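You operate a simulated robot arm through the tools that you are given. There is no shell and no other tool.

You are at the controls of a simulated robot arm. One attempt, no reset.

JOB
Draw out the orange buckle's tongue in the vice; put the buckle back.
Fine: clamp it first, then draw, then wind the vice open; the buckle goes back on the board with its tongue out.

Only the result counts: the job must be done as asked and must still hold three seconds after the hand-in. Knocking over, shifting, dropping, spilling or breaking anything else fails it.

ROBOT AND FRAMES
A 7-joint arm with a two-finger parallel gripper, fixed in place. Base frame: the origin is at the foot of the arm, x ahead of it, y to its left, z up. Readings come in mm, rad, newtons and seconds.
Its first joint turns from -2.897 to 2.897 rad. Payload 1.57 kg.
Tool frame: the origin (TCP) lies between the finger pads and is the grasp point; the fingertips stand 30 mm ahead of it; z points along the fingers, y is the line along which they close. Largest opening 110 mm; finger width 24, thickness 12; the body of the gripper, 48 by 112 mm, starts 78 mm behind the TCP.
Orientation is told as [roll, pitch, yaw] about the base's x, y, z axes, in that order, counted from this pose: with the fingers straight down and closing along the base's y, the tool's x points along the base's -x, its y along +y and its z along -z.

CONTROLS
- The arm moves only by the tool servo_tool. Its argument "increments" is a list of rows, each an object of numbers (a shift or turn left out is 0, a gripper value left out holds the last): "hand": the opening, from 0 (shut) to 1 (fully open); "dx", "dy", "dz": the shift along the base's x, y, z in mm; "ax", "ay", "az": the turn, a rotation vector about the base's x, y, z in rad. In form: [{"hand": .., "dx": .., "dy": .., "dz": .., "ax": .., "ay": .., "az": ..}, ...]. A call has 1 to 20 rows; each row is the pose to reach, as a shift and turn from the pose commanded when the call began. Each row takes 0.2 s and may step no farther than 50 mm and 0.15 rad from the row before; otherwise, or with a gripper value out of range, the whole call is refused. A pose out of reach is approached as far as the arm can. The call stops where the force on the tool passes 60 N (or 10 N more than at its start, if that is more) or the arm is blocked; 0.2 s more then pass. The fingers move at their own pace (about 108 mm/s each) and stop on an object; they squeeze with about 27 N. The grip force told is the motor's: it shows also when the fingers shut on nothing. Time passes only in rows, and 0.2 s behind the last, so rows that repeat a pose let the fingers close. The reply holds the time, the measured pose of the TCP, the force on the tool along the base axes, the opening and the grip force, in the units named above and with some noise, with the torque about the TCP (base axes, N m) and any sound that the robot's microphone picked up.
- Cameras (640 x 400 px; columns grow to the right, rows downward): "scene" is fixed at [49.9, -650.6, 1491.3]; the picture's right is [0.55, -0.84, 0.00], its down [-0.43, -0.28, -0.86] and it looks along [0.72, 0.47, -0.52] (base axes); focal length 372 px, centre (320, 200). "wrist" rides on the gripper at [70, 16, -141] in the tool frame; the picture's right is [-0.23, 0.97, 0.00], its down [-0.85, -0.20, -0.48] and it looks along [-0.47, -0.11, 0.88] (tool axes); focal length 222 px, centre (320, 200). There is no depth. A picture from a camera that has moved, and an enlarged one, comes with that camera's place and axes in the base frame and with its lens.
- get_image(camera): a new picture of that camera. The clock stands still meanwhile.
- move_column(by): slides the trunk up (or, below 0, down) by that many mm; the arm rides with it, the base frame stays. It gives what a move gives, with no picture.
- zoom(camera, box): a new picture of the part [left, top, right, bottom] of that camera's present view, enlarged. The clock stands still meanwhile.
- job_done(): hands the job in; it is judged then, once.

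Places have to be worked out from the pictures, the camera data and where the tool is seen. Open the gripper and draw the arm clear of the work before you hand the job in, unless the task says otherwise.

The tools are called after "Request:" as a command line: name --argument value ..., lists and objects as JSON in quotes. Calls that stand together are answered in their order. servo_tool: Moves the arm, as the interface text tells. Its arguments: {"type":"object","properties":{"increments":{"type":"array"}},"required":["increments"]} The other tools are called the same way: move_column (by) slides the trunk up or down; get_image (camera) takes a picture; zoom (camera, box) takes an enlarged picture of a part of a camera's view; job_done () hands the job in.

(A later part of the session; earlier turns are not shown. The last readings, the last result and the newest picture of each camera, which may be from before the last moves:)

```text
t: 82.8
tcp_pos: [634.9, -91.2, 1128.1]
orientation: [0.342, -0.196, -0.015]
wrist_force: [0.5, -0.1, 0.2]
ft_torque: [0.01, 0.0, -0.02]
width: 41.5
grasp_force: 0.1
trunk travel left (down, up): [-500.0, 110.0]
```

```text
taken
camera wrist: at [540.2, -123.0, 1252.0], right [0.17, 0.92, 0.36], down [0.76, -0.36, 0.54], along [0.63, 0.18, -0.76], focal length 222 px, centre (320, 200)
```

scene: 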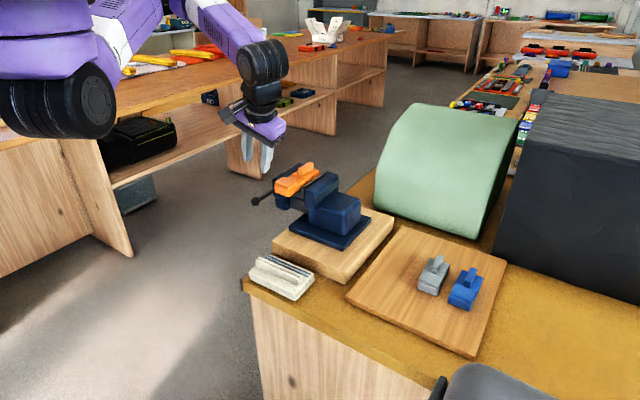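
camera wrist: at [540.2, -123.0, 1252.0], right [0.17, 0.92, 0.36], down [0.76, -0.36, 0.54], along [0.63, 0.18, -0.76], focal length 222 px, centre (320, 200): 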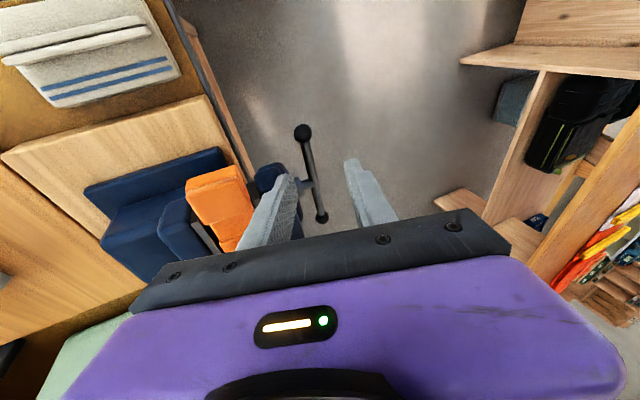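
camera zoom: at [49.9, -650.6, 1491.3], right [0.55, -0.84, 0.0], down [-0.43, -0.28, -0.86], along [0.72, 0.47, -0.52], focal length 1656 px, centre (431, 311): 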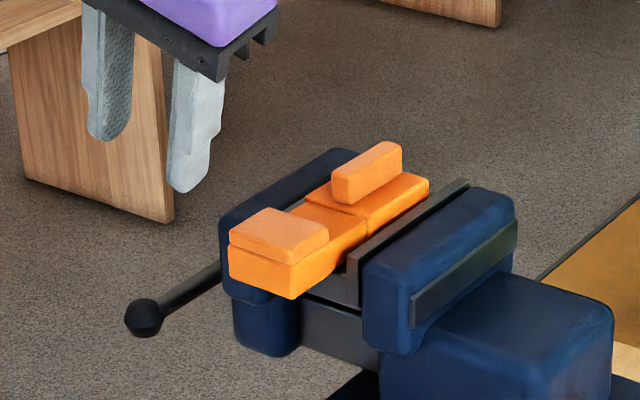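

The buckle stayed put on the ledge and nothing shifted. It is free now, so I'll take it back to the board first and wind the vice further open afterwards with nothing in the way. Returning to neutral above it.

Request:
servo_tool --increments '[{"hand": 0.42, "dy": -15, "dz": 30, "ax": -0.08, "ay": 0.05}, {"dx": 10, "dy": -35, "dz": 60, "ax": -0.16, "ay": 0.1}, {"dx": 20, "dy": -60, "dz": 72, "ax": -0.25, "ay": 0.15}, {"dx": 30, "dy": -85, "dz": 72, "ax": -0.342, "ay": 0.196, "az": 0.015}, {"dx": 30, "dy": -85, "dz": 72, "ax": -0.342, "ay": 0.196, "az": 0.015}]'

Request:
get_image --camera "wrist"

Request:
zoom --camera "wrist" --box '[240, 90, 400, 230]'

```text
t: 84.0
tcp_pos: [666.8, -177.8, 1203.3]
orientation: [-0.001, 0.006, 0.035]
wrist_force: [0.2, 0.0, 1.0]
ft_torque: [-0.03, -0.02, -0.02]
width: 46.1
grasp_force: 0.2
trunk travel left (down, up): [-500.0, 110.0]
```

```text
taken
camera wrist: at [597.9, -163.9, 1345.6], right [0.19, 0.98, 0.0], down [0.86, -0.17, 0.47], along [0.46, -0.09, -0.88], focal length 222 px, centre (320, 200)
```

wrist: 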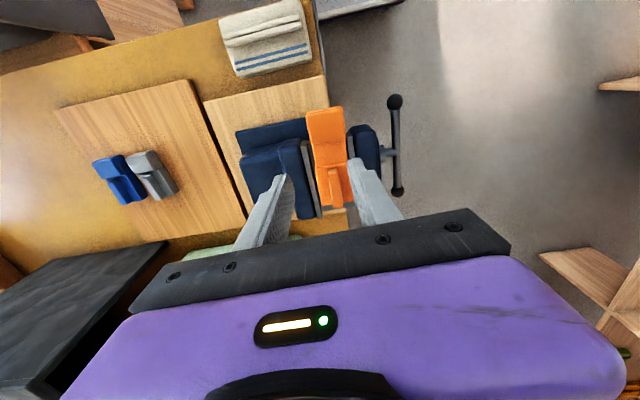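

```text
2.86 times, centred on (320, 160) of wrist
camera zoom: at [597.9, -163.9, 1345.6], right [0.19, 0.98, 0.0], down [0.86, -0.17, 0.47], along [0.46, -0.09, -0.88], focal length 635 px, centre (320, 314)
```

zoom: 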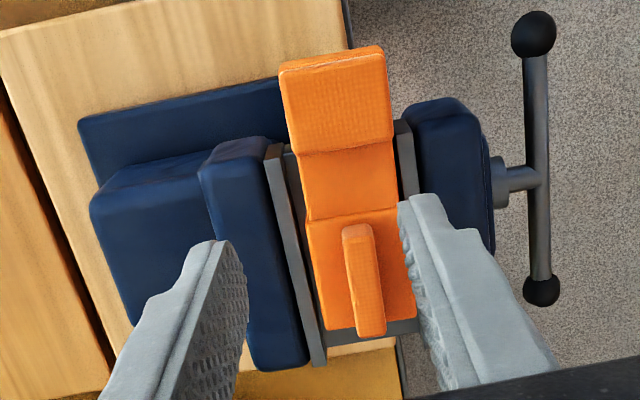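

The fin is at x 697–748, y about -169. Lowering onto it.

Request:
servo_tool --increments '[{"hand": 0.4, "dx": 25, "dy": 5, "az": -0.02}, {"dx": 45, "dy": 8.8, "dz": -20, "az": -0.045, "ay": -0.006}, {"dx": 45, "dy": 8.8, "dz": -60, "az": -0.045, "ay": -0.006}, {"dx": 45, "dy": 8.8, "dz": -88, "az": -0.045, "ay": -0.006}, {"dx": 45, "dy": 8.8, "dz": -94.5, "az": -0.045, "ay": -0.006}, {"dx": 45, "dy": 8.8, "dz": -94.5, "az": -0.045, "ay": -0.006}]'

Request:
zoom --camera "wrist" --box '[240, 80, 400, 240]'

Request:
zoom --camera "scene" --box '[260, 140, 340, 210]'

```text
t: 85.4
tcp_pos: [710.8, -169.4, 1108.7]
orientation: [0.002, -0.001, -0.009]
wrist_force: [0.1, -0.1, -0.1]
ft_torque: [0.01, -0.01, -0.01]
width: 44.2
grasp_force: 0.1
trunk travel left (down, up): [-500.0, 110.0]
```

```text
2.50 times, centred on (320, 160) of wrist
camera zoom: at [642.3, -152.7, 1249.7], right [0.24, 0.97, 0.0], down [0.85, -0.21, 0.48], along [0.47, -0.11, -0.88], focal length 555 px, centre (320, 300)
```

zoom: 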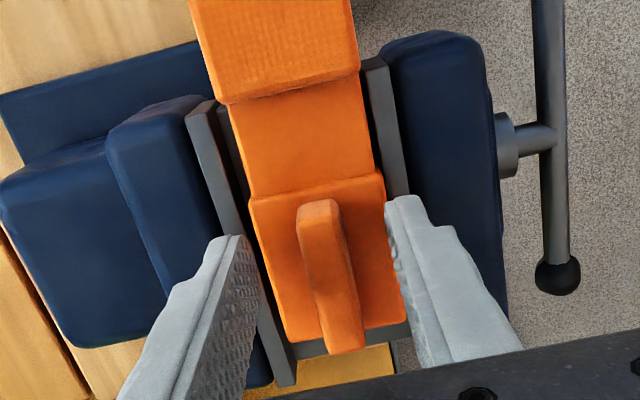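

```text
5.71 times, centred on (300, 175) of scene
camera zoom: at [49.9, -650.6, 1491.3], right [0.55, -0.84, 0.0], down [-0.43, -0.28, -0.86], along [0.72, 0.47, -0.52], focal length 2129 px, centre (434, 343)
```

zoom: 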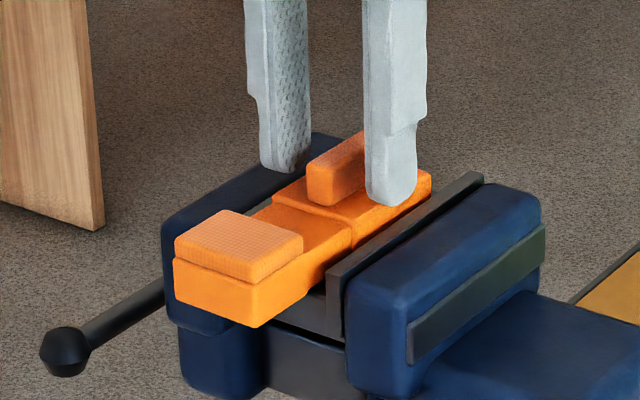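

Well placed. Closing and lifting slowly.

Request:
servo_tool --increments '[{"hand": 0}, {"hand": 0}, {"hand": 0}, {"dz": 3}, {"dz": 8}, {"dz": 15}, {"dz": 15}]'

Request:
zoom --camera "scene" --box '[260, 140, 340, 210]'

```text
t: 87.0
tcp_pos: [713.2, -169.3, 1122.6]
orientation: [0.002, -0.002, -0.009]
wrist_force: [-0.2, -0.6, -0.9]
ft_torque: [-0.01, 0.02, -0.03]
width: 13.4
grasp_force: 27.1
trunk travel left (down, up): [-500.0, 110.0]
```

```text
5.71 times, centred on (300, 175) of scene
camera zoom: at [49.9, -650.6, 1491.3], right [0.55, -0.84, 0.0], down [-0.43, -0.28, -0.86], along [0.72, 0.47, -0.52], focal length 2129 px, centre (434, 343)
```

zoom: 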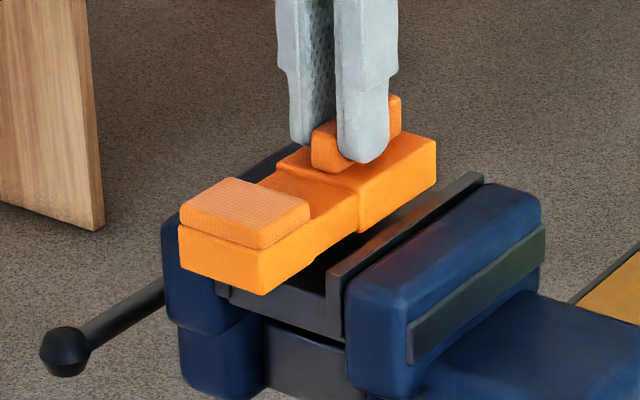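

Lifted level with the tongue still out. Carrying it back to its original spot on the board (TCP about [714, -441]).

Request:
servo_tool --increments '[{"hand": 0, "dz": 30}, {"dz": 55}, {"dy": -40, "dz": 58}, {"dy": -80, "dz": 58, "az": -0.01}, {"dy": -120, "dz": 58, "az": -0.02}, {"dy": -160, "dz": 58, "az": -0.03}, {"dy": -200, "dz": 58, "az": -0.04}, {"dx": 1, "dy": -240, "dz": 58, "az": -0.045}, {"dx": 2, "dy": -271.7, "dz": 58, "az": -0.045}, {"dx": 2, "dy": -271.7, "dz": 58, "az": -0.045}]'

Request:
servo_tool --increments '[{"hand": 0, "dz": -45}, {"dz": -90}, {"dz": -130}, {"dz": -165}, {"dz": -185}, {"dz": -198}, {"dz": -198}]'

Request:
zoom --camera "scene" --box '[340, 180, 500, 320]'

Request:
get_image --camera "wrist"

```text
t: 89.2
tcp_pos: [714.3, -440.9, 1177.0]
orientation: [0.002, -0.001, -0.056]
wrist_force: [0.3, 0.2, -1.0]
ft_torque: [0.0, -0.02, -0.01]
width: 13.2
grasp_force: 27.3
trunk travel left (down, up): [-500.0, 110.0]
```

```text
t: 90.8
tcp_pos: [712.6, -441.6, 981.9]
orientation: [0.0, 0.0, -0.056]
wrist_force: [-0.1, -0.1, -0.9]
ft_torque: [-0.02, -0.01, -0.01]
width: 13.2
grasp_force: 27.3
trunk travel left (down, up): [-500.0, 110.0]
```

```text
2.86 times, centred on (420, 250) of scene
camera zoom: at [49.9, -650.6, 1491.3], right [0.55, -0.84, 0.0], down [-0.43, -0.28, -0.86], along [0.72, 0.47, -0.52], focal length 1064 px, centre (34, 57)
```

zoom: 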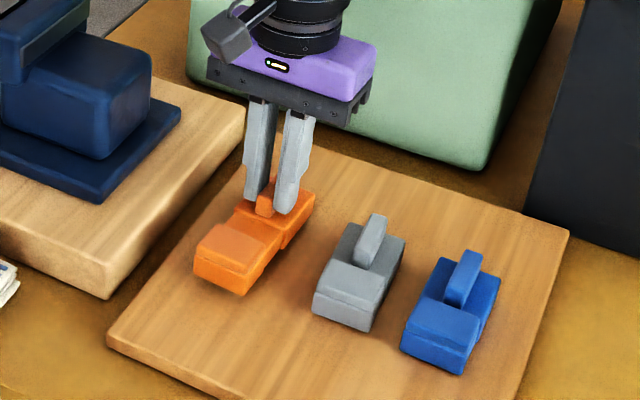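

```text
taken
camera wrist: at [644.3, -422.2, 1123.1], right [0.28, 0.96, 0.0], down [0.84, -0.25, 0.48], along [0.46, -0.13, -0.88], focal length 222 px, centre (320, 200)
```

wrist: 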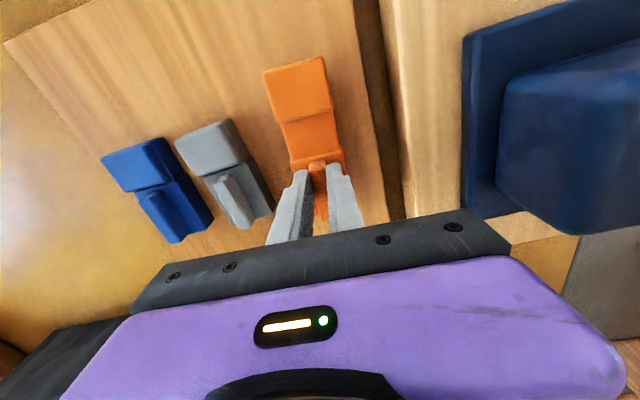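

Right over the original spot, well on the board. Lowering the last few millimetres gently.

Request:
servo_tool --increments '[{"hand": 0, "dz": -3}, {"dz": -5}, {"dz": -6}, {"dz": -6}]'

Request:
servo_tool --increments '[{"hand": 0, "dz": -1}, {"dz": -2}, {"dz": -2}]'

```text
t: 91.8
tcp_pos: [713.8, -440.5, 976.6]
orientation: [0.002, -0.001, -0.055]
wrist_force: [0.2, -0.5, -1.5]
ft_torque: [0.01, 0.01, -0.01]
width: 13.1
grasp_force: 27.1
trunk travel left (down, up): [-500.0, 110.0]
```

```text
t: 92.6
tcp_pos: [714.4, -441.6, 976.9]
orientation: [-0.001, -0.001, -0.056]
wrist_force: [0.5, -0.5, -0.5]
ft_torque: [0.01, -0.01, 0.02]
width: 13.4
grasp_force: 27.4
trunk travel left (down, up): [-500.0, 110.0]
```

Request:
servo_tool --increments '[{"hand": 0, "dz": -1}, {"dz": -2}, {"dz": -2}]'

Request:
zoom --camera "scene" --box '[370, 215, 440, 285]'

```text
t: 93.4
tcp_pos: [714.2, -441.1, 972.0]
orientation: [0.0, 0.0, -0.055]
wrist_force: [-0.2, 0.1, -0.8]
ft_torque: [-0.04, 0.02, -0.02]
width: 13.5
grasp_force: 26.9
trunk travel left (down, up): [-500.0, 110.0]
```

```text
5.71 times, centred on (405, 250) of scene
camera zoom: at [49.9, -650.6, 1491.3], right [0.55, -0.84, 0.0], down [-0.43, -0.28, -0.86], along [0.72, 0.47, -0.52], focal length 2129 px, centre (-166, -86)
```

zoom: 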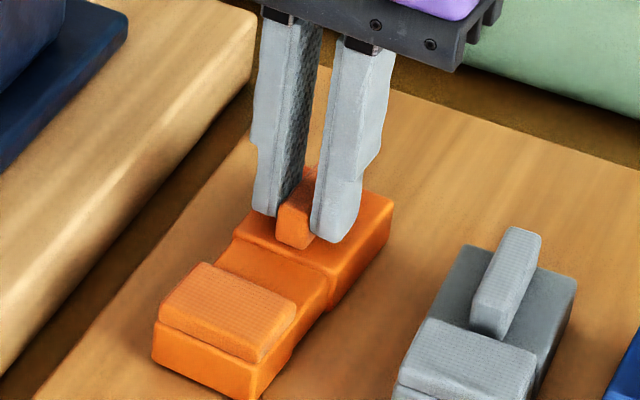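

Request:
servo_tool --increments '[{"hand": 0, "dz": -1}, {"dz": -1}]'

Request:
servo_tool --increments '[{"hand": 0, "dz": -1}, {"dz": -1}]'

```text
t: 94.0
tcp_pos: [713.1, -441.4, 973.1]
orientation: [0.0, -0.002, -0.056]
wrist_force: [-2.5, 2.1, 10.8]
ft_torque: [0.04, 0.07, 0.04]
width: 13.2
grasp_force: 26.9
trunk travel left (down, up): [-500.0, 110.0]
```

```text
t: 94.6
tcp_pos: [715.0, -441.2, 972.9]
orientation: [0.001, -0.003, -0.056]
wrist_force: [-7.1, 3.1, 22.2]
ft_torque: [0.08, 0.23, 0.0]
width: 13.4
grasp_force: 27.1
trunk travel left (down, up): [-500.0, 110.0]
```

It is down (22 N press). Easing up 1.5 mm, then releasing and rising straight up.

Request:
servo_tool --increments '[{"hand": 0, "dz": 1.5}, {"hand": 0.3, "dz": 1.5}, {"hand": 0.4, "dz": 1.5}, {"hand": 0.4, "dz": 1.5}, {"dz": 30}, {"dz": 75}, {"dz": 120}, {"dz": 160}, {"dz": 200}, {"dz": 200}]'

Request:
zoom --camera "scene" --box '[340, 210, 500, 320]'

Request:
get_image --camera "wrist"

```text
t: 96.8
tcp_pos: [711.8, -438.3, 1168.7]
orientation: [0.001, 0.001, -0.056]
wrist_force: [-0.1, 0.0, 0.1]
ft_torque: [0.03, 0.01, 0.01]
width: 43.9
grasp_force: 0.1
trunk travel left (down, up): [-500.0, 110.0]
```

```text
3.64 times, centred on (420, 265) of scene
camera zoom: at [49.9, -650.6, 1491.3], right [0.55, -0.84, 0.0], down [-0.43, -0.28, -0.86], along [0.72, 0.47, -0.52], focal length 1355 px, centre (-44, -36)
```

zoom: 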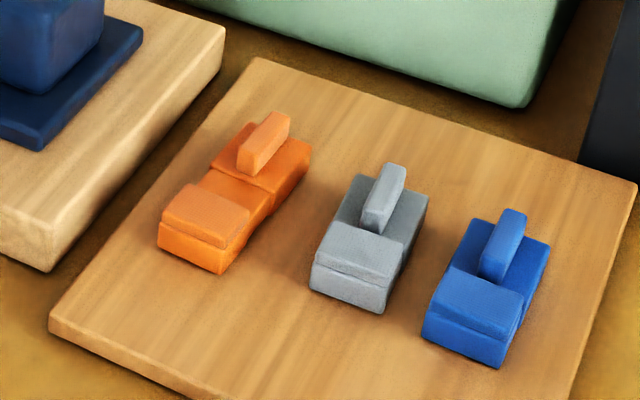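

```text
taken
camera wrist: at [644.9, -419.1, 1310.7], right [0.28, 0.96, 0.0], down [0.84, -0.25, 0.48], along [0.46, -0.13, -0.88], focal length 222 px, centre (320, 200)
```

wrist: 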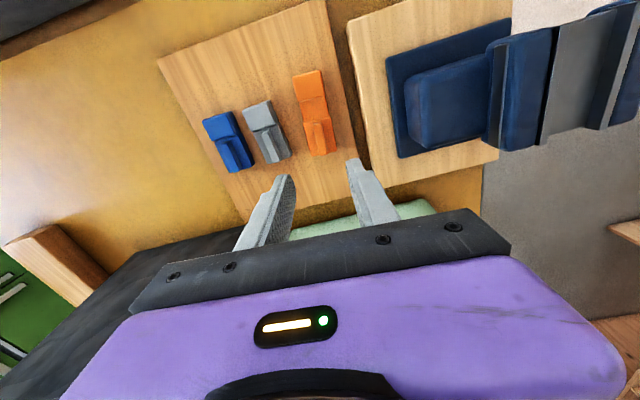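

The buckle is back in place with its tongue out. The vice has only opened about 5 mm, so I'll wind it wider now it's empty, going back to the -x knob with a bit more lean.

Request:
servo_tool --increments '[{"hand": 0.38, "dx": -8, "dy": 30, "dz": 20, "az": 0.01}, {"dx": -16, "dy": 65, "dz": 37, "az": 0.02}, {"dx": -26, "dy": 105, "dz": 37, "az": 0.03}, {"dx": -40, "dy": 148, "dz": 37, "az": 0.04}, {"dx": -55, "dy": 190, "dz": 37, "az": 0.05}, {"dx": -75, "dy": 236, "dz": 37, "az": 0.056}, {"dx": -75, "dy": 236, "dz": 37, "az": 0.056}]'

Request:
servo_tool --increments '[{"hand": 0.38, "dy": 20, "ax": 0.08, "ay": -0.07}, {"dy": 45, "ax": 0.16, "ay": -0.14}, {"dy": 75, "ax": 0.25, "ay": -0.21}, {"dx": -5, "dy": 100, "dz": -15, "ax": 0.34, "ay": -0.28}, {"dx": -9, "dy": 112, "dz": -50, "ax": 0.34, "ay": -0.28}, {"dx": -9, "dy": 112, "dz": -90, "ax": 0.34, "ay": -0.28}, {"dx": -9, "dy": 112, "dz": -135, "ax": 0.34, "ay": -0.28}, {"dx": -9, "dy": 112, "dz": -135, "ax": 0.34, "ay": -0.28}]'

Request:
zoom --camera "wrist" --box '[220, 110, 420, 230]'

Request:
zoom --camera "scene" --box '[240, 130, 340, 220]'

```text
refused: row 6 steps farther than a row can; nothing moved
```

```text
t: 98.4
tcp_pos: [702.6, -334.8, 1046.6]
orientation: [0.358, -0.269, -0.106]
wrist_force: [-8.8, 4.0, 19.4]
ft_torque: [0.79, 0.22, 0.44]
width: 50.9
grasp_force: 5.2
trunk travel left (down, up): [-500.0, 110.0]
stopped in row 8: the force on the tool passed its limit at 69 N (the readings are from after the stop); the commanded pose is now the measured one
```

```text
3.20 times, centred on (320, 170) of wrist
camera zoom: at [597.6, -358.3, 1161.9], right [0.22, 0.89, 0.39], down [0.68, -0.43, 0.59], along [0.69, 0.13, -0.71], focal length 711 px, centre (320, 296)
```

zoom: 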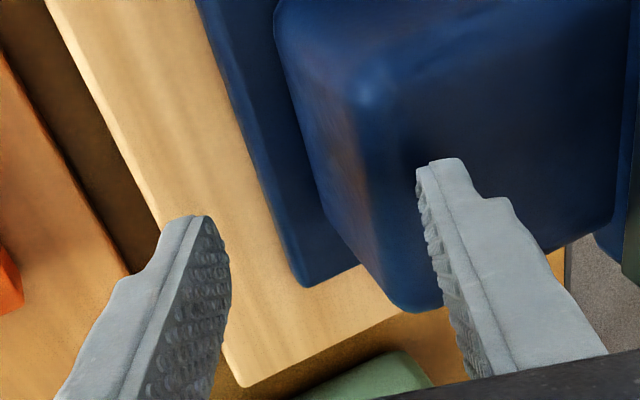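

```text
4.44 times, centred on (290, 175) of scene
camera zoom: at [49.9, -650.6, 1491.3], right [0.55, -0.84, 0.0], down [-0.43, -0.28, -0.86], along [0.72, 0.47, -0.52], focal length 1656 px, centre (453, 311)
```

zoom: 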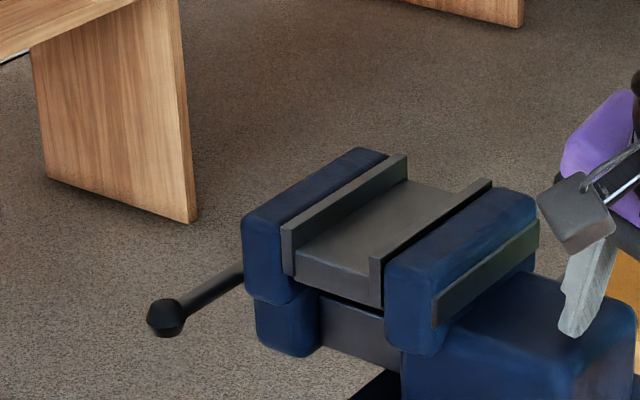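

My first call was refused (a row stepped too far), so the second ran from the wrong place and a finger touched the vice body. The call stopped on force. Backing straight up now, and I won't chain dependent calls again.

Request:
servo_tool --increments '[{"hand": 0.46, "dy": -3, "dz": 15}, {"dy": -6, "dz": 50}, {"dy": -6, "dz": 95}, {"dy": -6, "dz": 135, "ax": -0.08, "ay": 0.07}, {"dy": -6, "dz": 160, "ax": -0.17, "ay": 0.14}, {"dy": -6, "dz": 160, "ax": -0.26, "ay": 0.21}, {"dy": -6, "dz": 160, "ax": -0.35, "ay": 0.27, "az": 0.1}, {"dy": -6, "dz": 160, "ax": -0.35, "ay": 0.27, "az": 0.1}]'

Request:
get_image --camera "scene"

Request:
get_image --camera "wrist"

```text
t: 100.2
tcp_pos: [703.0, -340.2, 1203.2]
orientation: [-0.004, -0.002, 0.048]
wrist_force: [0.4, 0.3, -0.6]
ft_torque: [-0.01, -0.01, 0.01]
width: 50.6
grasp_force: 0.0
trunk travel left (down, up): [-500.0, 110.0]
```

```text
taken
```

scene: 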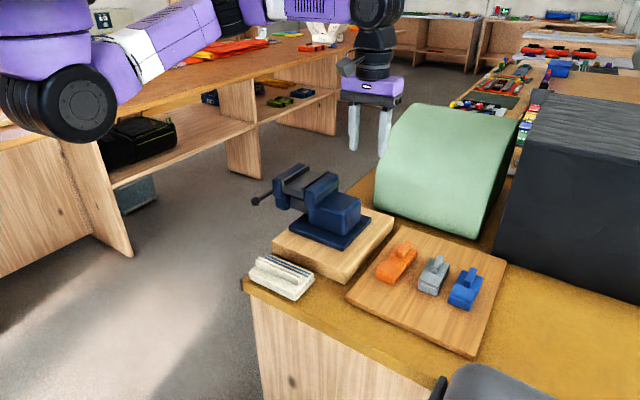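

```text
taken
camera wrist: at [634.2, -327.6, 1345.2], right [0.18, 0.98, 0.0], down [0.86, -0.16, 0.48], along [0.47, -0.09, -0.88], focal length 222 px, centre (320, 200)
```

wrist: 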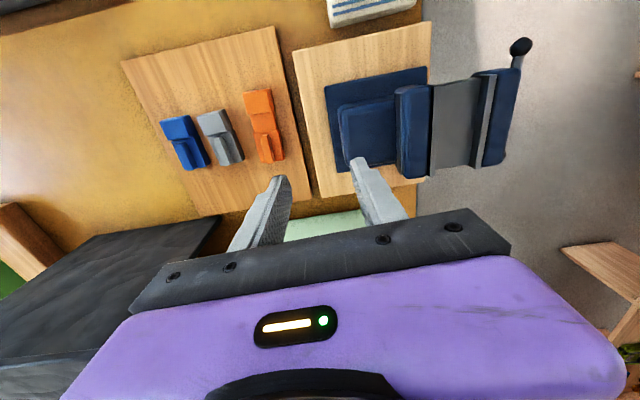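

Everything looks in place. Comparing the vice against its first zoom to be sure it hasn't shifted.

Request:
zoom --camera "scene" --box '[240, 150, 400, 250]'

Request:
zoom --camera "scene" --box '[340, 220, 500, 320]'

```text
4.00 times, centred on (320, 200) of scene
camera zoom: at [49.9, -650.6, 1491.3], right [0.55, -0.84, 0.0], down [-0.43, -0.28, -0.86], along [0.72, 0.47, -0.52], focal length 1490 px, centre (320, 200)
```

zoom: 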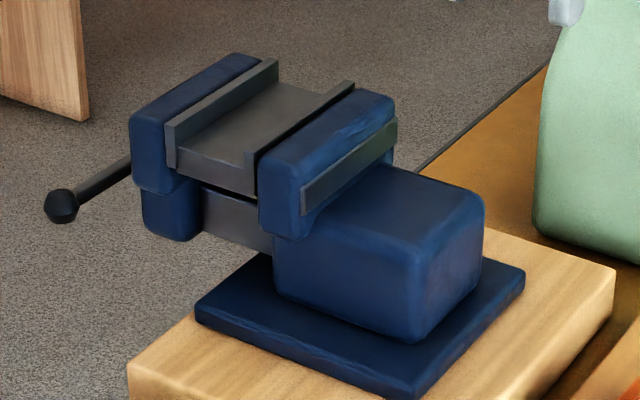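

```text
4.00 times, centred on (420, 270) of scene
camera zoom: at [49.9, -650.6, 1491.3], right [0.55, -0.84, 0.0], down [-0.43, -0.28, -0.86], along [0.72, 0.47, -0.52], focal length 1490 px, centre (-80, -80)
```

zoom: 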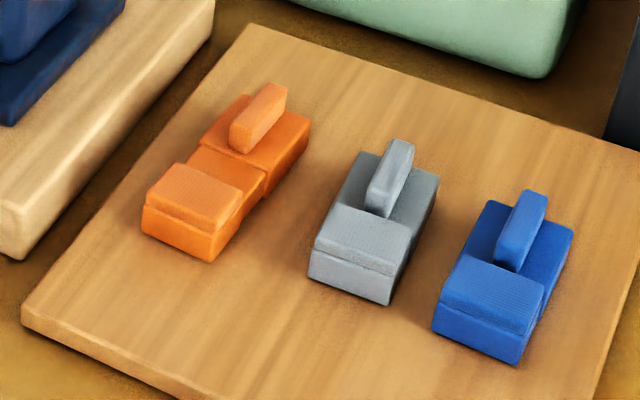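

The vice body and all three buckles are exactly where they should be. The moving jaw is still about 4.5 mm short of its original opening, so I'll wind it open further, one verified step at a time.

Request:
servo_tool --increments '[{"hand": 0.38, "dx": -16, "dy": 35, "az": -0.012}, {"dx": -33, "dy": 70, "az": -0.024}, {"dx": -49, "dy": 105, "az": -0.036}, {"dx": -66, "dy": 140, "az": -0.048}, {"dx": -66, "dy": 140, "az": -0.048}]'

```text
t: 101.4
tcp_pos: [638.9, -197.7, 1202.1]
orientation: [-0.003, -0.003, -0.002]
wrist_force: [0.4, -1.0, -1.0]
ft_torque: [-0.04, 0.0, 0.01]
width: 42.0
grasp_force: 0.1
trunk travel left (down, up): [-500.0, 110.0]
```

At the neutral start as intended. Now the pre-pose behind the -x knob.

Request:
servo_tool --increments '[{"hand": 0.38, "dy": 20, "ax": 0.08, "ay": -0.07}, {"dx": -3, "dy": 45, "ax": 0.16, "ay": -0.14}, {"dx": -7, "dy": 72, "ax": 0.25, "ay": -0.21}, {"dx": -12, "dy": 95, "dz": -15, "ax": 0.34, "ay": -0.28}, {"dx": -16, "dy": 106, "dz": -50, "ax": 0.34, "ay": -0.28}, {"dx": -16, "dy": 106, "dz": -90, "ax": 0.34, "ay": -0.28}, {"dx": -16, "dy": 106, "dz": -128, "ax": 0.34, "ay": -0.28}, {"dx": -16, "dy": 106, "dz": -128, "ax": 0.34, "ay": -0.28}]'

Request:
zoom --camera "wrist" --box '[220, 110, 420, 230]'

Request:
zoom --camera "scene" --box '[220, 110, 340, 220]'

```text
t: 103.2
tcp_pos: [619.2, -96.7, 1074.7]
orientation: [0.348, -0.279, -0.05]
wrist_force: [-0.1, 0.2, 0.5]
ft_torque: [0.02, -0.02, -0.03]
width: 42.0
grasp_force: 0.0
trunk travel left (down, up): [-500.0, 110.0]
```

```text
3.20 times, centred on (320, 170) of wrist
camera zoom: at [513.9, -123.5, 1189.9], right [0.17, 0.91, 0.38], down [0.7, -0.39, 0.6], along [0.69, 0.16, -0.7], focal length 711 px, centre (320, 296)
```

zoom: 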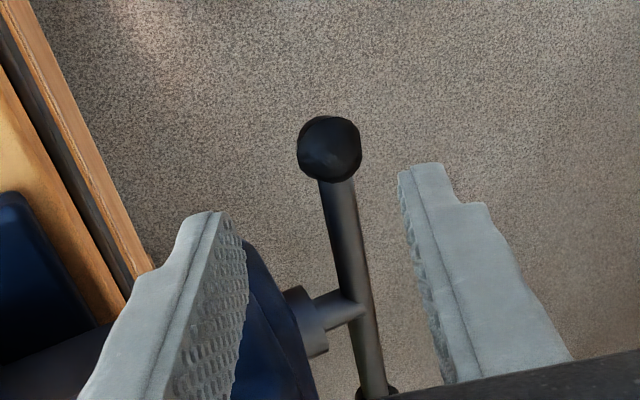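

```text
3.64 times, centred on (280, 165) of scene
camera zoom: at [49.9, -650.6, 1491.3], right [0.55, -0.84, 0.0], down [-0.43, -0.28, -0.86], along [0.72, 0.47, -0.52], focal length 1355 px, centre (466, 327)
```

zoom: 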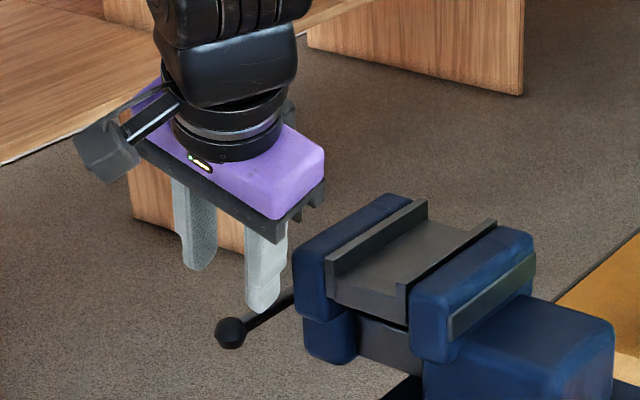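

The knob is about 95 mm ahead, nearly on axis. Advancing in two parts.

Request:
servo_tool --increments '[{"hand": 0.38, "dx": 5, "dy": 7, "dz": -18}, {"dx": 10, "dy": 14, "dz": -36}, {"dx": 16, "dy": 21, "dz": -53}, {"dx": 16, "dy": 21, "dz": -53}]'

Request:
zoom --camera "wrist" --box '[220, 110, 420, 230]'

Request:
zoom --camera "scene" --box '[220, 110, 340, 220]'

```text
t: 104.2
tcp_pos: [637.8, -75.2, 1023.8]
orientation: [0.348, -0.278, -0.051]
wrist_force: [-0.2, -0.2, -0.4]
ft_torque: [0.03, 0.01, -0.04]
width: 41.8
grasp_force: 0.0
trunk travel left (down, up): [-500.0, 110.0]
```

```text
3.20 times, centred on (320, 170) of wrist
camera zoom: at [532.7, -102.5, 1138.4], right [0.17, 0.91, 0.38], down [0.7, -0.39, 0.6], along [0.69, 0.16, -0.7], focal length 711 px, centre (320, 296)
```

zoom: 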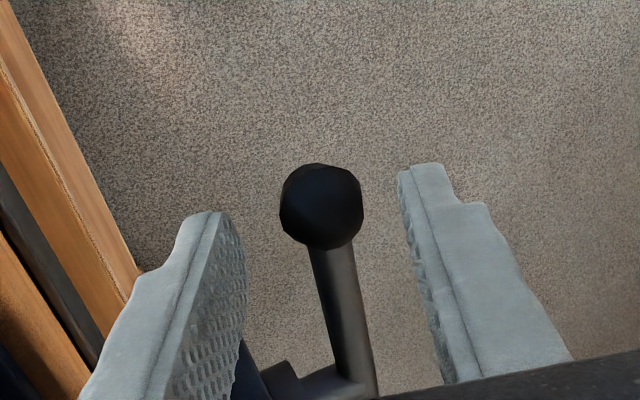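

```text
3.64 times, centred on (280, 165) of scene
camera zoom: at [49.9, -650.6, 1491.3], right [0.55, -0.84, 0.0], down [-0.43, -0.28, -0.86], along [0.72, 0.47, -0.52], focal length 1355 px, centre (466, 327)
```

zoom: 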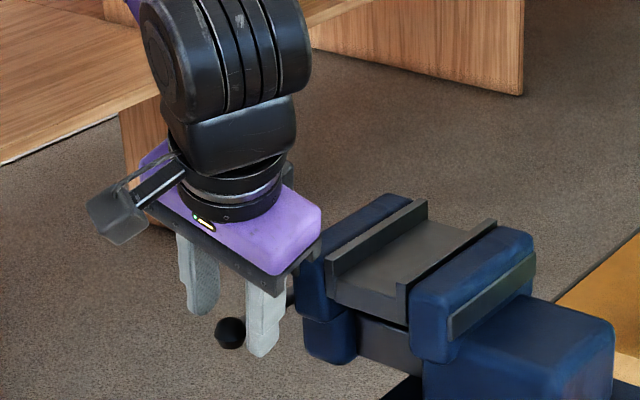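

On axis and about 37 mm ahead. Advancing the final 24 mm slowly.

Request:
servo_tool --increments '[{"hand": 0.38, "dx": 2, "dy": 2.5, "dz": -7}, {"dx": 4.2, "dy": 5, "dz": -14}, {"dx": 6, "dy": 7.4, "dz": -20}, {"dx": 6, "dy": 7.4, "dz": -21}]'

Request:
zoom --camera "wrist" --box '[220, 110, 420, 230]'

```text
t: 105.2
tcp_pos: [642.4, -65.9, 1001.3]
orientation: [0.348, -0.277, -0.049]
wrist_force: [-0.6, -0.1, 0.1]
ft_torque: [-0.02, 0.0, -0.01]
width: 41.7
grasp_force: 0.1
trunk travel left (down, up): [-500.0, 110.0]
```

```text
3.20 times, centred on (320, 170) of wrist
camera zoom: at [538.1, -94.6, 1116.6], right [0.17, 0.91, 0.38], down [0.7, -0.39, 0.6], along [0.69, 0.16, -0.7], focal length 711 px, centre (320, 296)
```

zoom: 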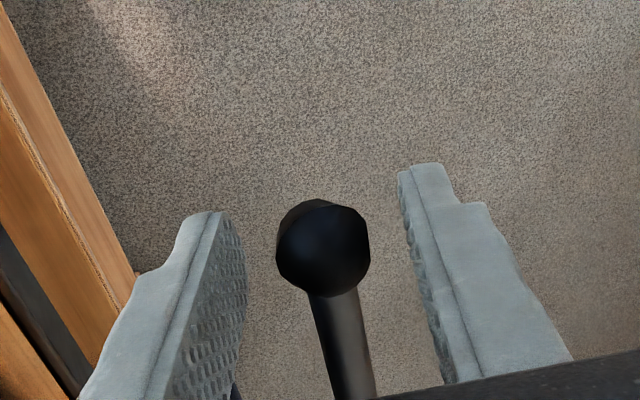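

Clear and centred. Closing, then lifting this knob up and over towards +x to open further.

Request:
servo_tool --increments '[{"hand": 0}, {"hand": 0}, {"hand": 0}, {"dx": 1, "dy": 0.3, "dz": 6.4, "ay": 0.016}, {"dx": 2.4, "dy": 0.6, "dz": 12.8, "ay": 0.032}, {"dx": 7, "dy": 1.1, "dz": 25.1, "ay": 0.065}, {"dx": 13.7, "dy": 1.6, "dz": 36.5, "ay": 0.097}, {"dx": 22.2, "dy": 2.1, "dz": 46.6, "ay": 0.129}, {"dx": 22.2, "dy": 2.1, "dz": 46.6, "ay": 0.129}]'

Request:
zoom --camera "wrist" --box '[220, 110, 420, 230]'

Request:
zoom --camera "scene" --box '[220, 110, 340, 220]'

```text
t: 107.2
tcp_pos: [665.3, -66.4, 1049.2]
orientation: [0.338, -0.15, -0.048]
wrist_force: [-11.1, -17.7, -1.9]
ft_torque: [-0.1, 0.94, 0.13]
width: 22.5
grasp_force: 35.4
trunk travel left (down, up): [-500.0, 110.0]
```

```text
3.20 times, centred on (320, 170) of wrist
camera zoom: at [575.2, -93.1, 1176.5], right [0.22, 0.91, 0.35], down [0.77, -0.39, 0.51], along [0.6, 0.16, -0.79], focal length 711 px, centre (320, 296)
```

zoom: 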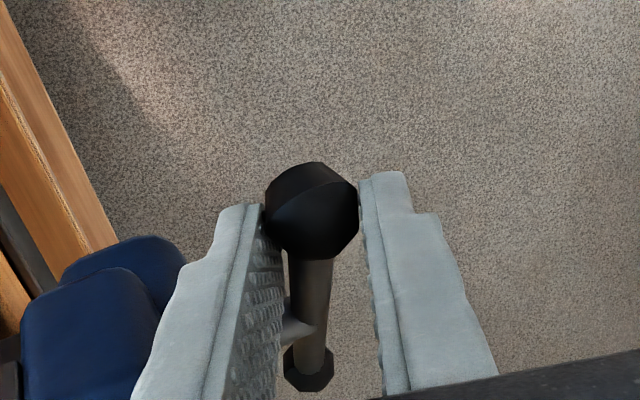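

```text
3.64 times, centred on (280, 165) of scene
camera zoom: at [49.9, -650.6, 1491.3], right [0.55, -0.84, 0.0], down [-0.43, -0.28, -0.86], along [0.72, 0.47, -0.52], focal length 1355 px, centre (466, 327)
```

zoom: 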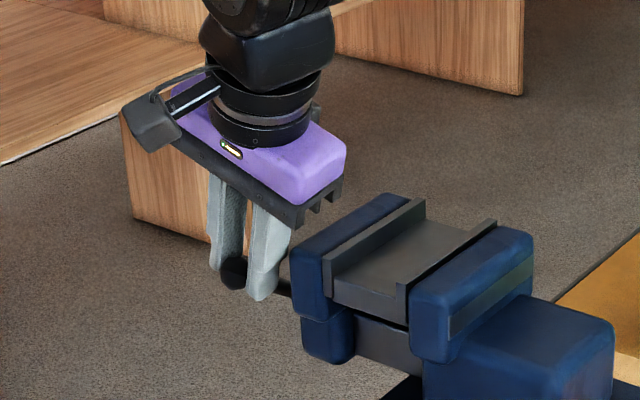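

Opening further. Continuing over the top.

Request:
servo_tool --increments '[{"hand": 0, "dx": 5, "dz": 4.5, "ay": 0.016}, {"dx": 10.2, "dy": 0.2, "dz": 8.5, "ay": 0.033}, {"dx": 16, "dy": 0.3, "dz": 12, "ay": 0.05}, {"dx": 21.7, "dy": 0.5, "dz": 15.2, "ay": 0.065}, {"dx": 28, "dy": 0.7, "dz": 17.8, "ay": 0.08}, {"dx": 34.1, "dy": 0.9, "dz": 19.8, "ay": 0.097}, {"dx": 34.1, "dy": 0.9, "dz": 19.8, "ay": 0.097}]'

Request:
zoom --camera "wrist" --box '[220, 110, 420, 230]'

Request:
zoom --camera "scene" --box '[220, 110, 340, 220]'

```text
t: 108.8
tcp_pos: [702.7, -59.4, 1068.5]
orientation: [0.343, -0.051, -0.043]
wrist_force: [0.5, 0.4, 0.1]
ft_torque: [-0.02, 0.06, 0.03]
width: 0.0
grasp_force: 21.3
trunk travel left (down, up): [-500.0, 110.0]
```

```text
3.20 times, centred on (320, 170) of wrist
camera zoom: at [625.0, -89.1, 1204.0], right [0.25, 0.91, 0.34], down [0.82, -0.39, 0.43], along [0.52, 0.17, -0.84], focal length 711 px, centre (320, 296)
```

zoom: 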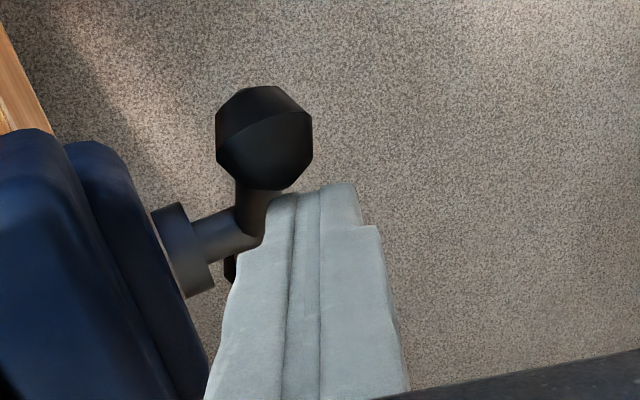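

```text
3.64 times, centred on (280, 165) of scene
camera zoom: at [49.9, -650.6, 1491.3], right [0.55, -0.84, 0.0], down [-0.43, -0.28, -0.86], along [0.72, 0.47, -0.52], focal length 1355 px, centre (466, 327)
```

zoom: 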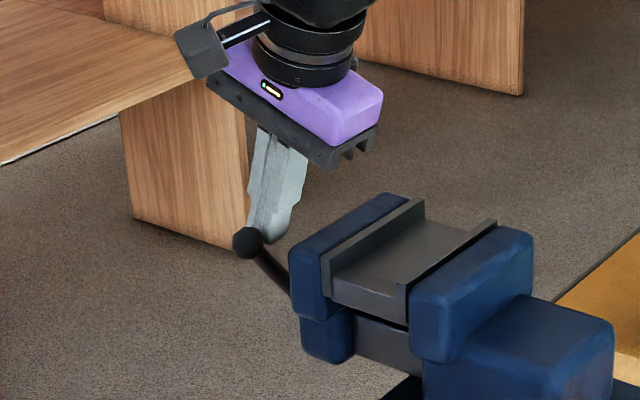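

The pads slipped off, but the jaw is now back near its original opening. Lifting clear and checking the vice.

Request:
servo_tool --increments '[{"hand": 0, "dz": 30}, {"dz": 70, "dy": -5}, {"dz": 110, "dy": -25, "ax": -0.08}, {"dz": 135, "dy": -50, "ax": -0.17, "ay": 0.02}, {"dz": 140, "dy": -80, "ax": -0.26, "ay": 0.05}, {"dz": 140, "dy": -115, "ax": -0.343, "ay": 0.05, "az": 0.043}, {"dz": 140, "dy": -140, "ax": -0.343, "ay": 0.05, "az": 0.043}, {"dz": 140, "dy": -140, "ax": -0.343, "ay": 0.05, "az": 0.043}]'

Request:
zoom --camera "scene" --box '[240, 150, 400, 250]'

Request:
get_image --camera "wrist"

```text
t: 110.6
tcp_pos: [701.0, -203.1, 1207.0]
orientation: [-0.011, -0.008, 0.005]
wrist_force: [-0.9, -0.7, 0.4]
ft_torque: [0.01, 0.01, 0.0]
width: 0.0
grasp_force: 21.2
trunk travel left (down, up): [-500.0, 110.0]
```

```text
4.00 times, centred on (320, 200) of scene
camera zoom: at [49.9, -650.6, 1491.3], right [0.55, -0.84, 0.0], down [-0.43, -0.28, -0.86], along [0.72, 0.47, -0.52], focal length 1490 px, centre (320, 200)
```

zoom: 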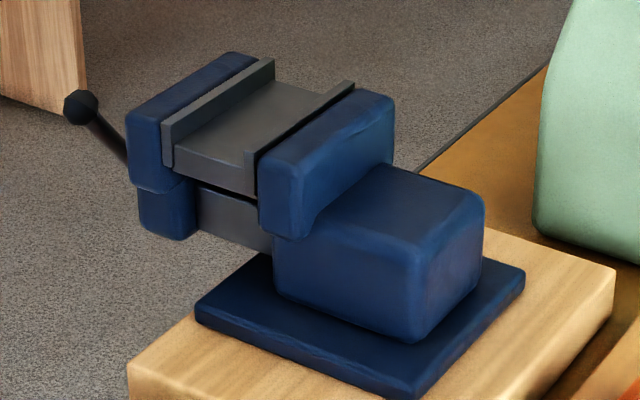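

```text
taken
camera wrist: at [631.3, -186.7, 1347.8], right [0.22, 0.98, -0.01], down [0.85, -0.19, 0.49], along [0.47, -0.11, -0.87], focal length 222 px, centre (320, 200)
```

wrist: 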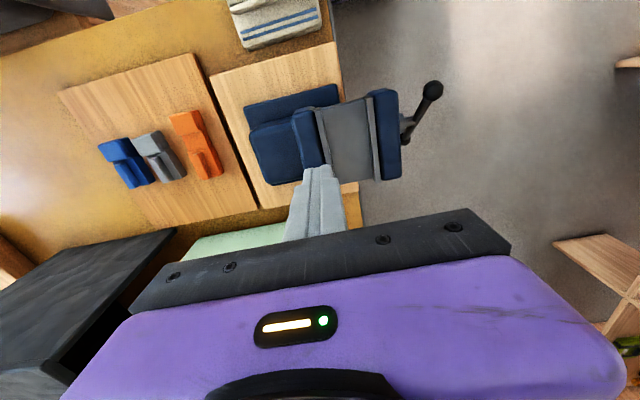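

The gap is within about 1.5 mm of its original opening. One more short, easy stroke from the upper position (knob near [675, -56, 1043]) will bring it fully back. Going to a pre-pose above it.

Request:
servo_tool --increments '[{"hand": 0.38, "dx": -6, "dy": 20, "ax": 0.09, "ay": -0.02}, {"dx": -12, "dy": 45, "ax": 0.17, "ay": -0.04}, {"dx": -20, "dy": 72, "ax": 0.26, "ay": -0.06}, {"dx": -27, "dy": 100, "dz": -15, "ax": 0.35, "ay": -0.09}, {"dx": -33, "dy": 119, "dz": -50, "ax": 0.35, "ay": -0.09}, {"dx": -33, "dy": 119, "dz": -80, "ax": 0.35, "ay": -0.09}, {"dx": -33, "dy": 119, "dz": -80, "ax": 0.35, "ay": -0.09}]'

Request:
get_image --camera "wrist"

Request:
zoom --camera "wrist" --box '[220, 100, 420, 220]'

```text
t: 112.2
tcp_pos: [666.0, -81.9, 1126.0]
orientation: [0.344, -0.098, -0.014]
wrist_force: [-0.3, -0.2, 1.1]
ft_torque: [-0.01, -0.05, 0.01]
width: 41.7
grasp_force: 0.0
trunk travel left (down, up): [-500.0, 110.0]
```

```text
taken
camera wrist: at [582.7, -114.6, 1258.0], right [0.21, 0.91, 0.35], down [0.81, -0.36, 0.47], along [0.55, 0.19, -0.81], focal length 222 px, centre (320, 200)
```

wrist: 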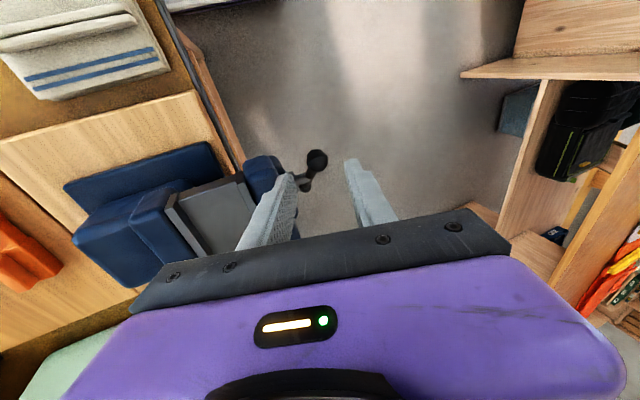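

```text
3.20 times, centred on (320, 160) of wrist
camera zoom: at [582.7, -114.6, 1258.0], right [0.21, 0.91, 0.35], down [0.81, -0.36, 0.47], along [0.55, 0.19, -0.81], focal length 711 px, centre (320, 328)
```

zoom: 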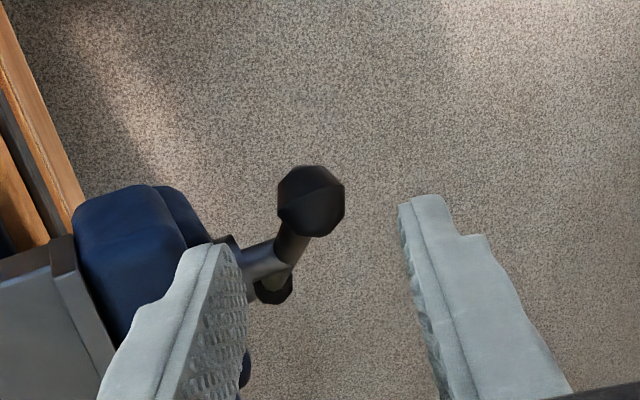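

Request:
servo_tool --increments '[{"hand": 0.38, "dx": 4, "dy": 5, "dz": -22}, {"dx": 8, "dy": 12, "dz": -45}, {"dx": 12, "dy": 18, "dz": -60}, {"dx": 13, "dy": 22, "dz": -71}, {"dx": 13, "dy": 22, "dz": -71}]'

Request:
zoom --camera "wrist" --box '[220, 100, 420, 220]'

```text
t: 113.2
tcp_pos: [678.4, -71.3, 1070.1]
orientation: [0.332, -0.103, -0.023]
wrist_force: [-13.0, -3.9, 34.7]
ft_torque: [-1.16, 0.51, -0.39]
width: 35.9
grasp_force: 0.0
trunk travel left (down, up): [-500.0, 110.0]
stopped in row 4: the force on the tool passed its limit at 80 N (the readings are from after the stop); the commanded pose is now the measured one
```

```text
3.20 times, centred on (320, 160) of wrist
camera zoom: at [594.4, -99.6, 1201.1], right [0.21, 0.92, 0.34], down [0.8, -0.36, 0.48], along [0.56, 0.17, -0.81], focal length 711 px, centre (320, 328)
```

zoom: 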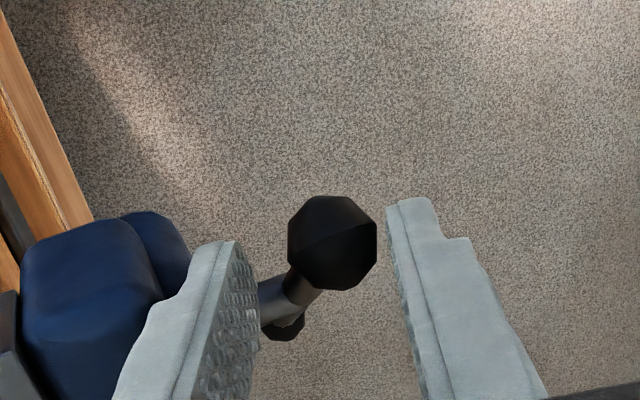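

The inner finger touched the jaw's top edge because the path ran too far to -y. Raising, then re-aligning over the knob with a narrower opening before any descent.

Request:
servo_tool --increments '[{"hand": 0.33, "dz": 15}, {"hand": 0.33, "dz": 30}, {"dy": 5, "dz": 30}, {"dy": 11, "dz": 30}, {"dy": 11, "dz": 30}]'

Request:
zoom --camera "wrist" --box '[220, 100, 420, 220]'

Request:
zoom --camera "scene" --box '[240, 130, 400, 250]'

```text
t: 114.4
tcp_pos: [680.7, -56.6, 1095.4]
orientation: [0.332, -0.104, -0.021]
wrist_force: [-0.1, -1.1, -0.4]
ft_torque: [0.0, -0.02, 0.01]
width: 36.3
grasp_force: 0.0
trunk travel left (down, up): [-500.0, 110.0]
```

```text
3.20 times, centred on (320, 160) of wrist
camera zoom: at [596.7, -86.3, 1227.6], right [0.21, 0.92, 0.34], down [0.8, -0.36, 0.47], along [0.56, 0.17, -0.81], focal length 711 px, centre (320, 328)
```

zoom: 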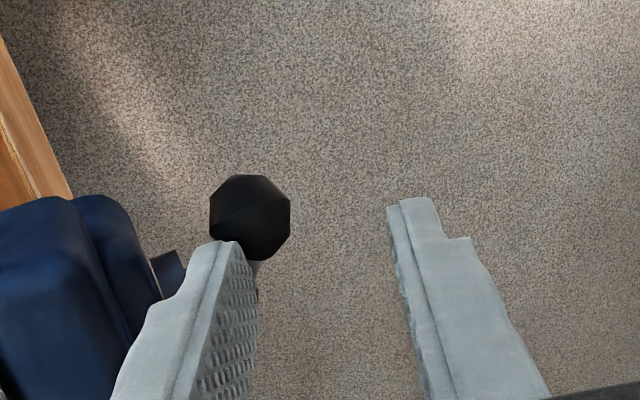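

```text
3.33 times, centred on (320, 190) of scene
camera zoom: at [49.9, -650.6, 1491.3], right [0.55, -0.84, 0.0], down [-0.43, -0.28, -0.86], along [0.72, 0.47, -0.52], focal length 1242 px, centre (320, 233)
```

zoom: 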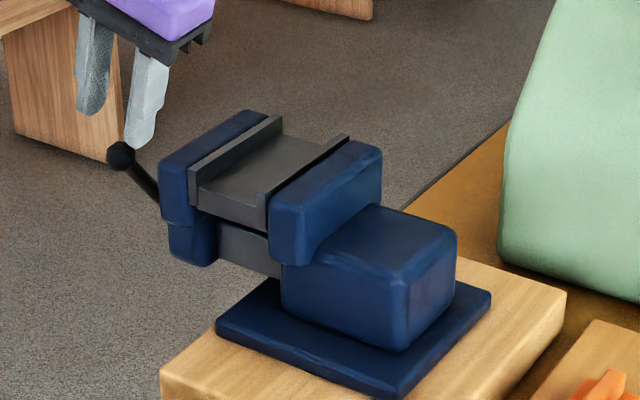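

The knob is near (676, -60, 1047). Shifting over it and descending almost straight down, staying clear of the jaw.

Request:
servo_tool --increments '[{"hand": 0.35, "dx": -4.7, "dy": -12.4}, {"dx": -4.7, "dy": -11, "dz": -12}, {"dx": -4.7, "dy": -9.5, "dz": -22}, {"dx": -4.7, "dy": -8.5, "dz": -31}, {"dx": -4.7, "dy": -8, "dz": -36}, {"dx": -4.7, "dy": -8, "dz": -36}]'

Request:
zoom --camera "wrist" --box '[220, 100, 420, 220]'

```text
t: 115.8
tcp_pos: [675.4, -64.7, 1062.3]
orientation: [0.334, -0.105, -0.019]
wrist_force: [0.5, 3.2, 2.7]
ft_torque: [-0.12, 0.06, -0.01]
width: 34.6
grasp_force: 0.0
trunk travel left (down, up): [-500.0, 110.0]
```

```text
3.20 times, centred on (320, 160) of wrist
camera zoom: at [592.7, -95.1, 1192.8], right [0.21, 0.92, 0.34], down [0.8, -0.36, 0.47], along [0.56, 0.17, -0.81], focal length 711 px, centre (320, 328)
```

zoom: 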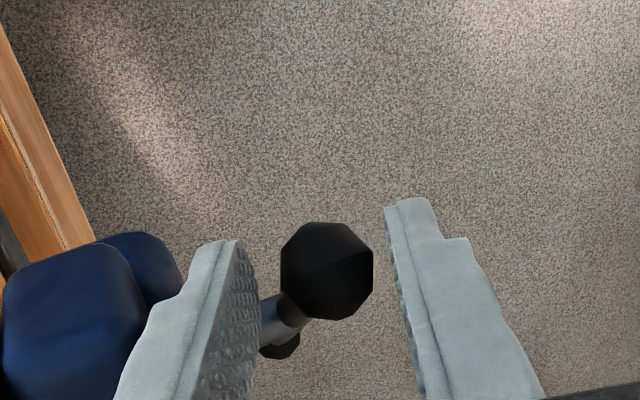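

Centred. Closing and swinging towards +x.

Request:
servo_tool --increments '[{"hand": 0}, {"hand": 0}, {"hand": 0}, {"dx": 4.3, "dy": 0.2, "dz": 3, "ay": 0.01}, {"dx": 8.8, "dy": 0.4, "dz": 5.8, "ay": 0.02}, {"dx": 14.5, "dy": 0.6, "dz": 8.7, "ay": 0.03}, {"dx": 20.5, "dy": 0.8, "dz": 11.2, "ay": 0.04}, {"dx": 27, "dy": 1, "dz": 13.2, "ay": 0.05}, {"dx": 33.2, "dy": 1.2, "dz": 14.6, "ay": 0.06}, {"dx": 33.2, "dy": 1.2, "dz": 14.6, "ay": 0.06}]'

Request:
zoom --camera "wrist" --box '[220, 100, 420, 220]'

Request:
zoom --camera "scene" --box '[240, 150, 400, 250]'

```text
t: 118.0
tcp_pos: [710.8, -64.2, 1076.2]
orientation: [0.335, -0.048, -0.019]
wrist_force: [-2.6, 27.4, 7.3]
ft_torque: [0.03, 0.11, -0.45]
width: 21.5
grasp_force: 34.7
trunk travel left (down, up): [-500.0, 110.0]
```

```text
3.20 times, centred on (320, 160) of wrist
camera zoom: at [634.9, -94.3, 1212.8], right [0.23, 0.92, 0.33], down [0.83, -0.36, 0.43], along [0.51, 0.18, -0.84], focal length 711 px, centre (320, 328)
```

zoom: 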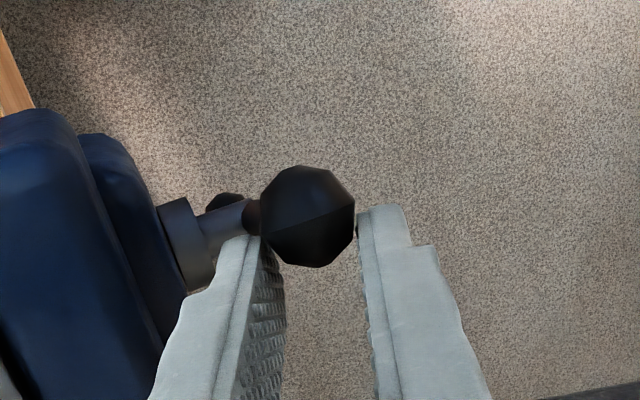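

```text
4.00 times, centred on (320, 200) of scene
camera zoom: at [49.9, -650.6, 1491.3], right [0.55, -0.84, 0.0], down [-0.43, -0.28, -0.86], along [0.72, 0.47, -0.52], focal length 1490 px, centre (320, 200)
```

zoom: 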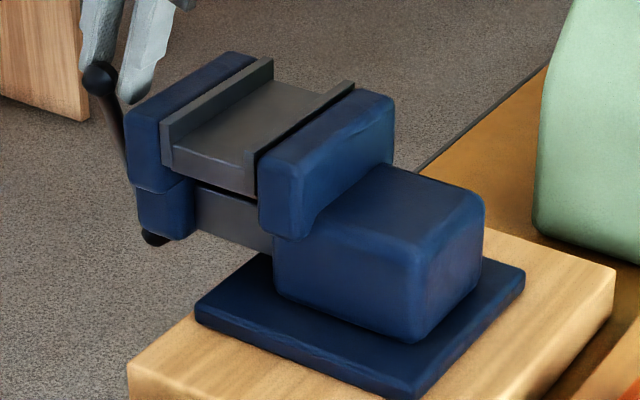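

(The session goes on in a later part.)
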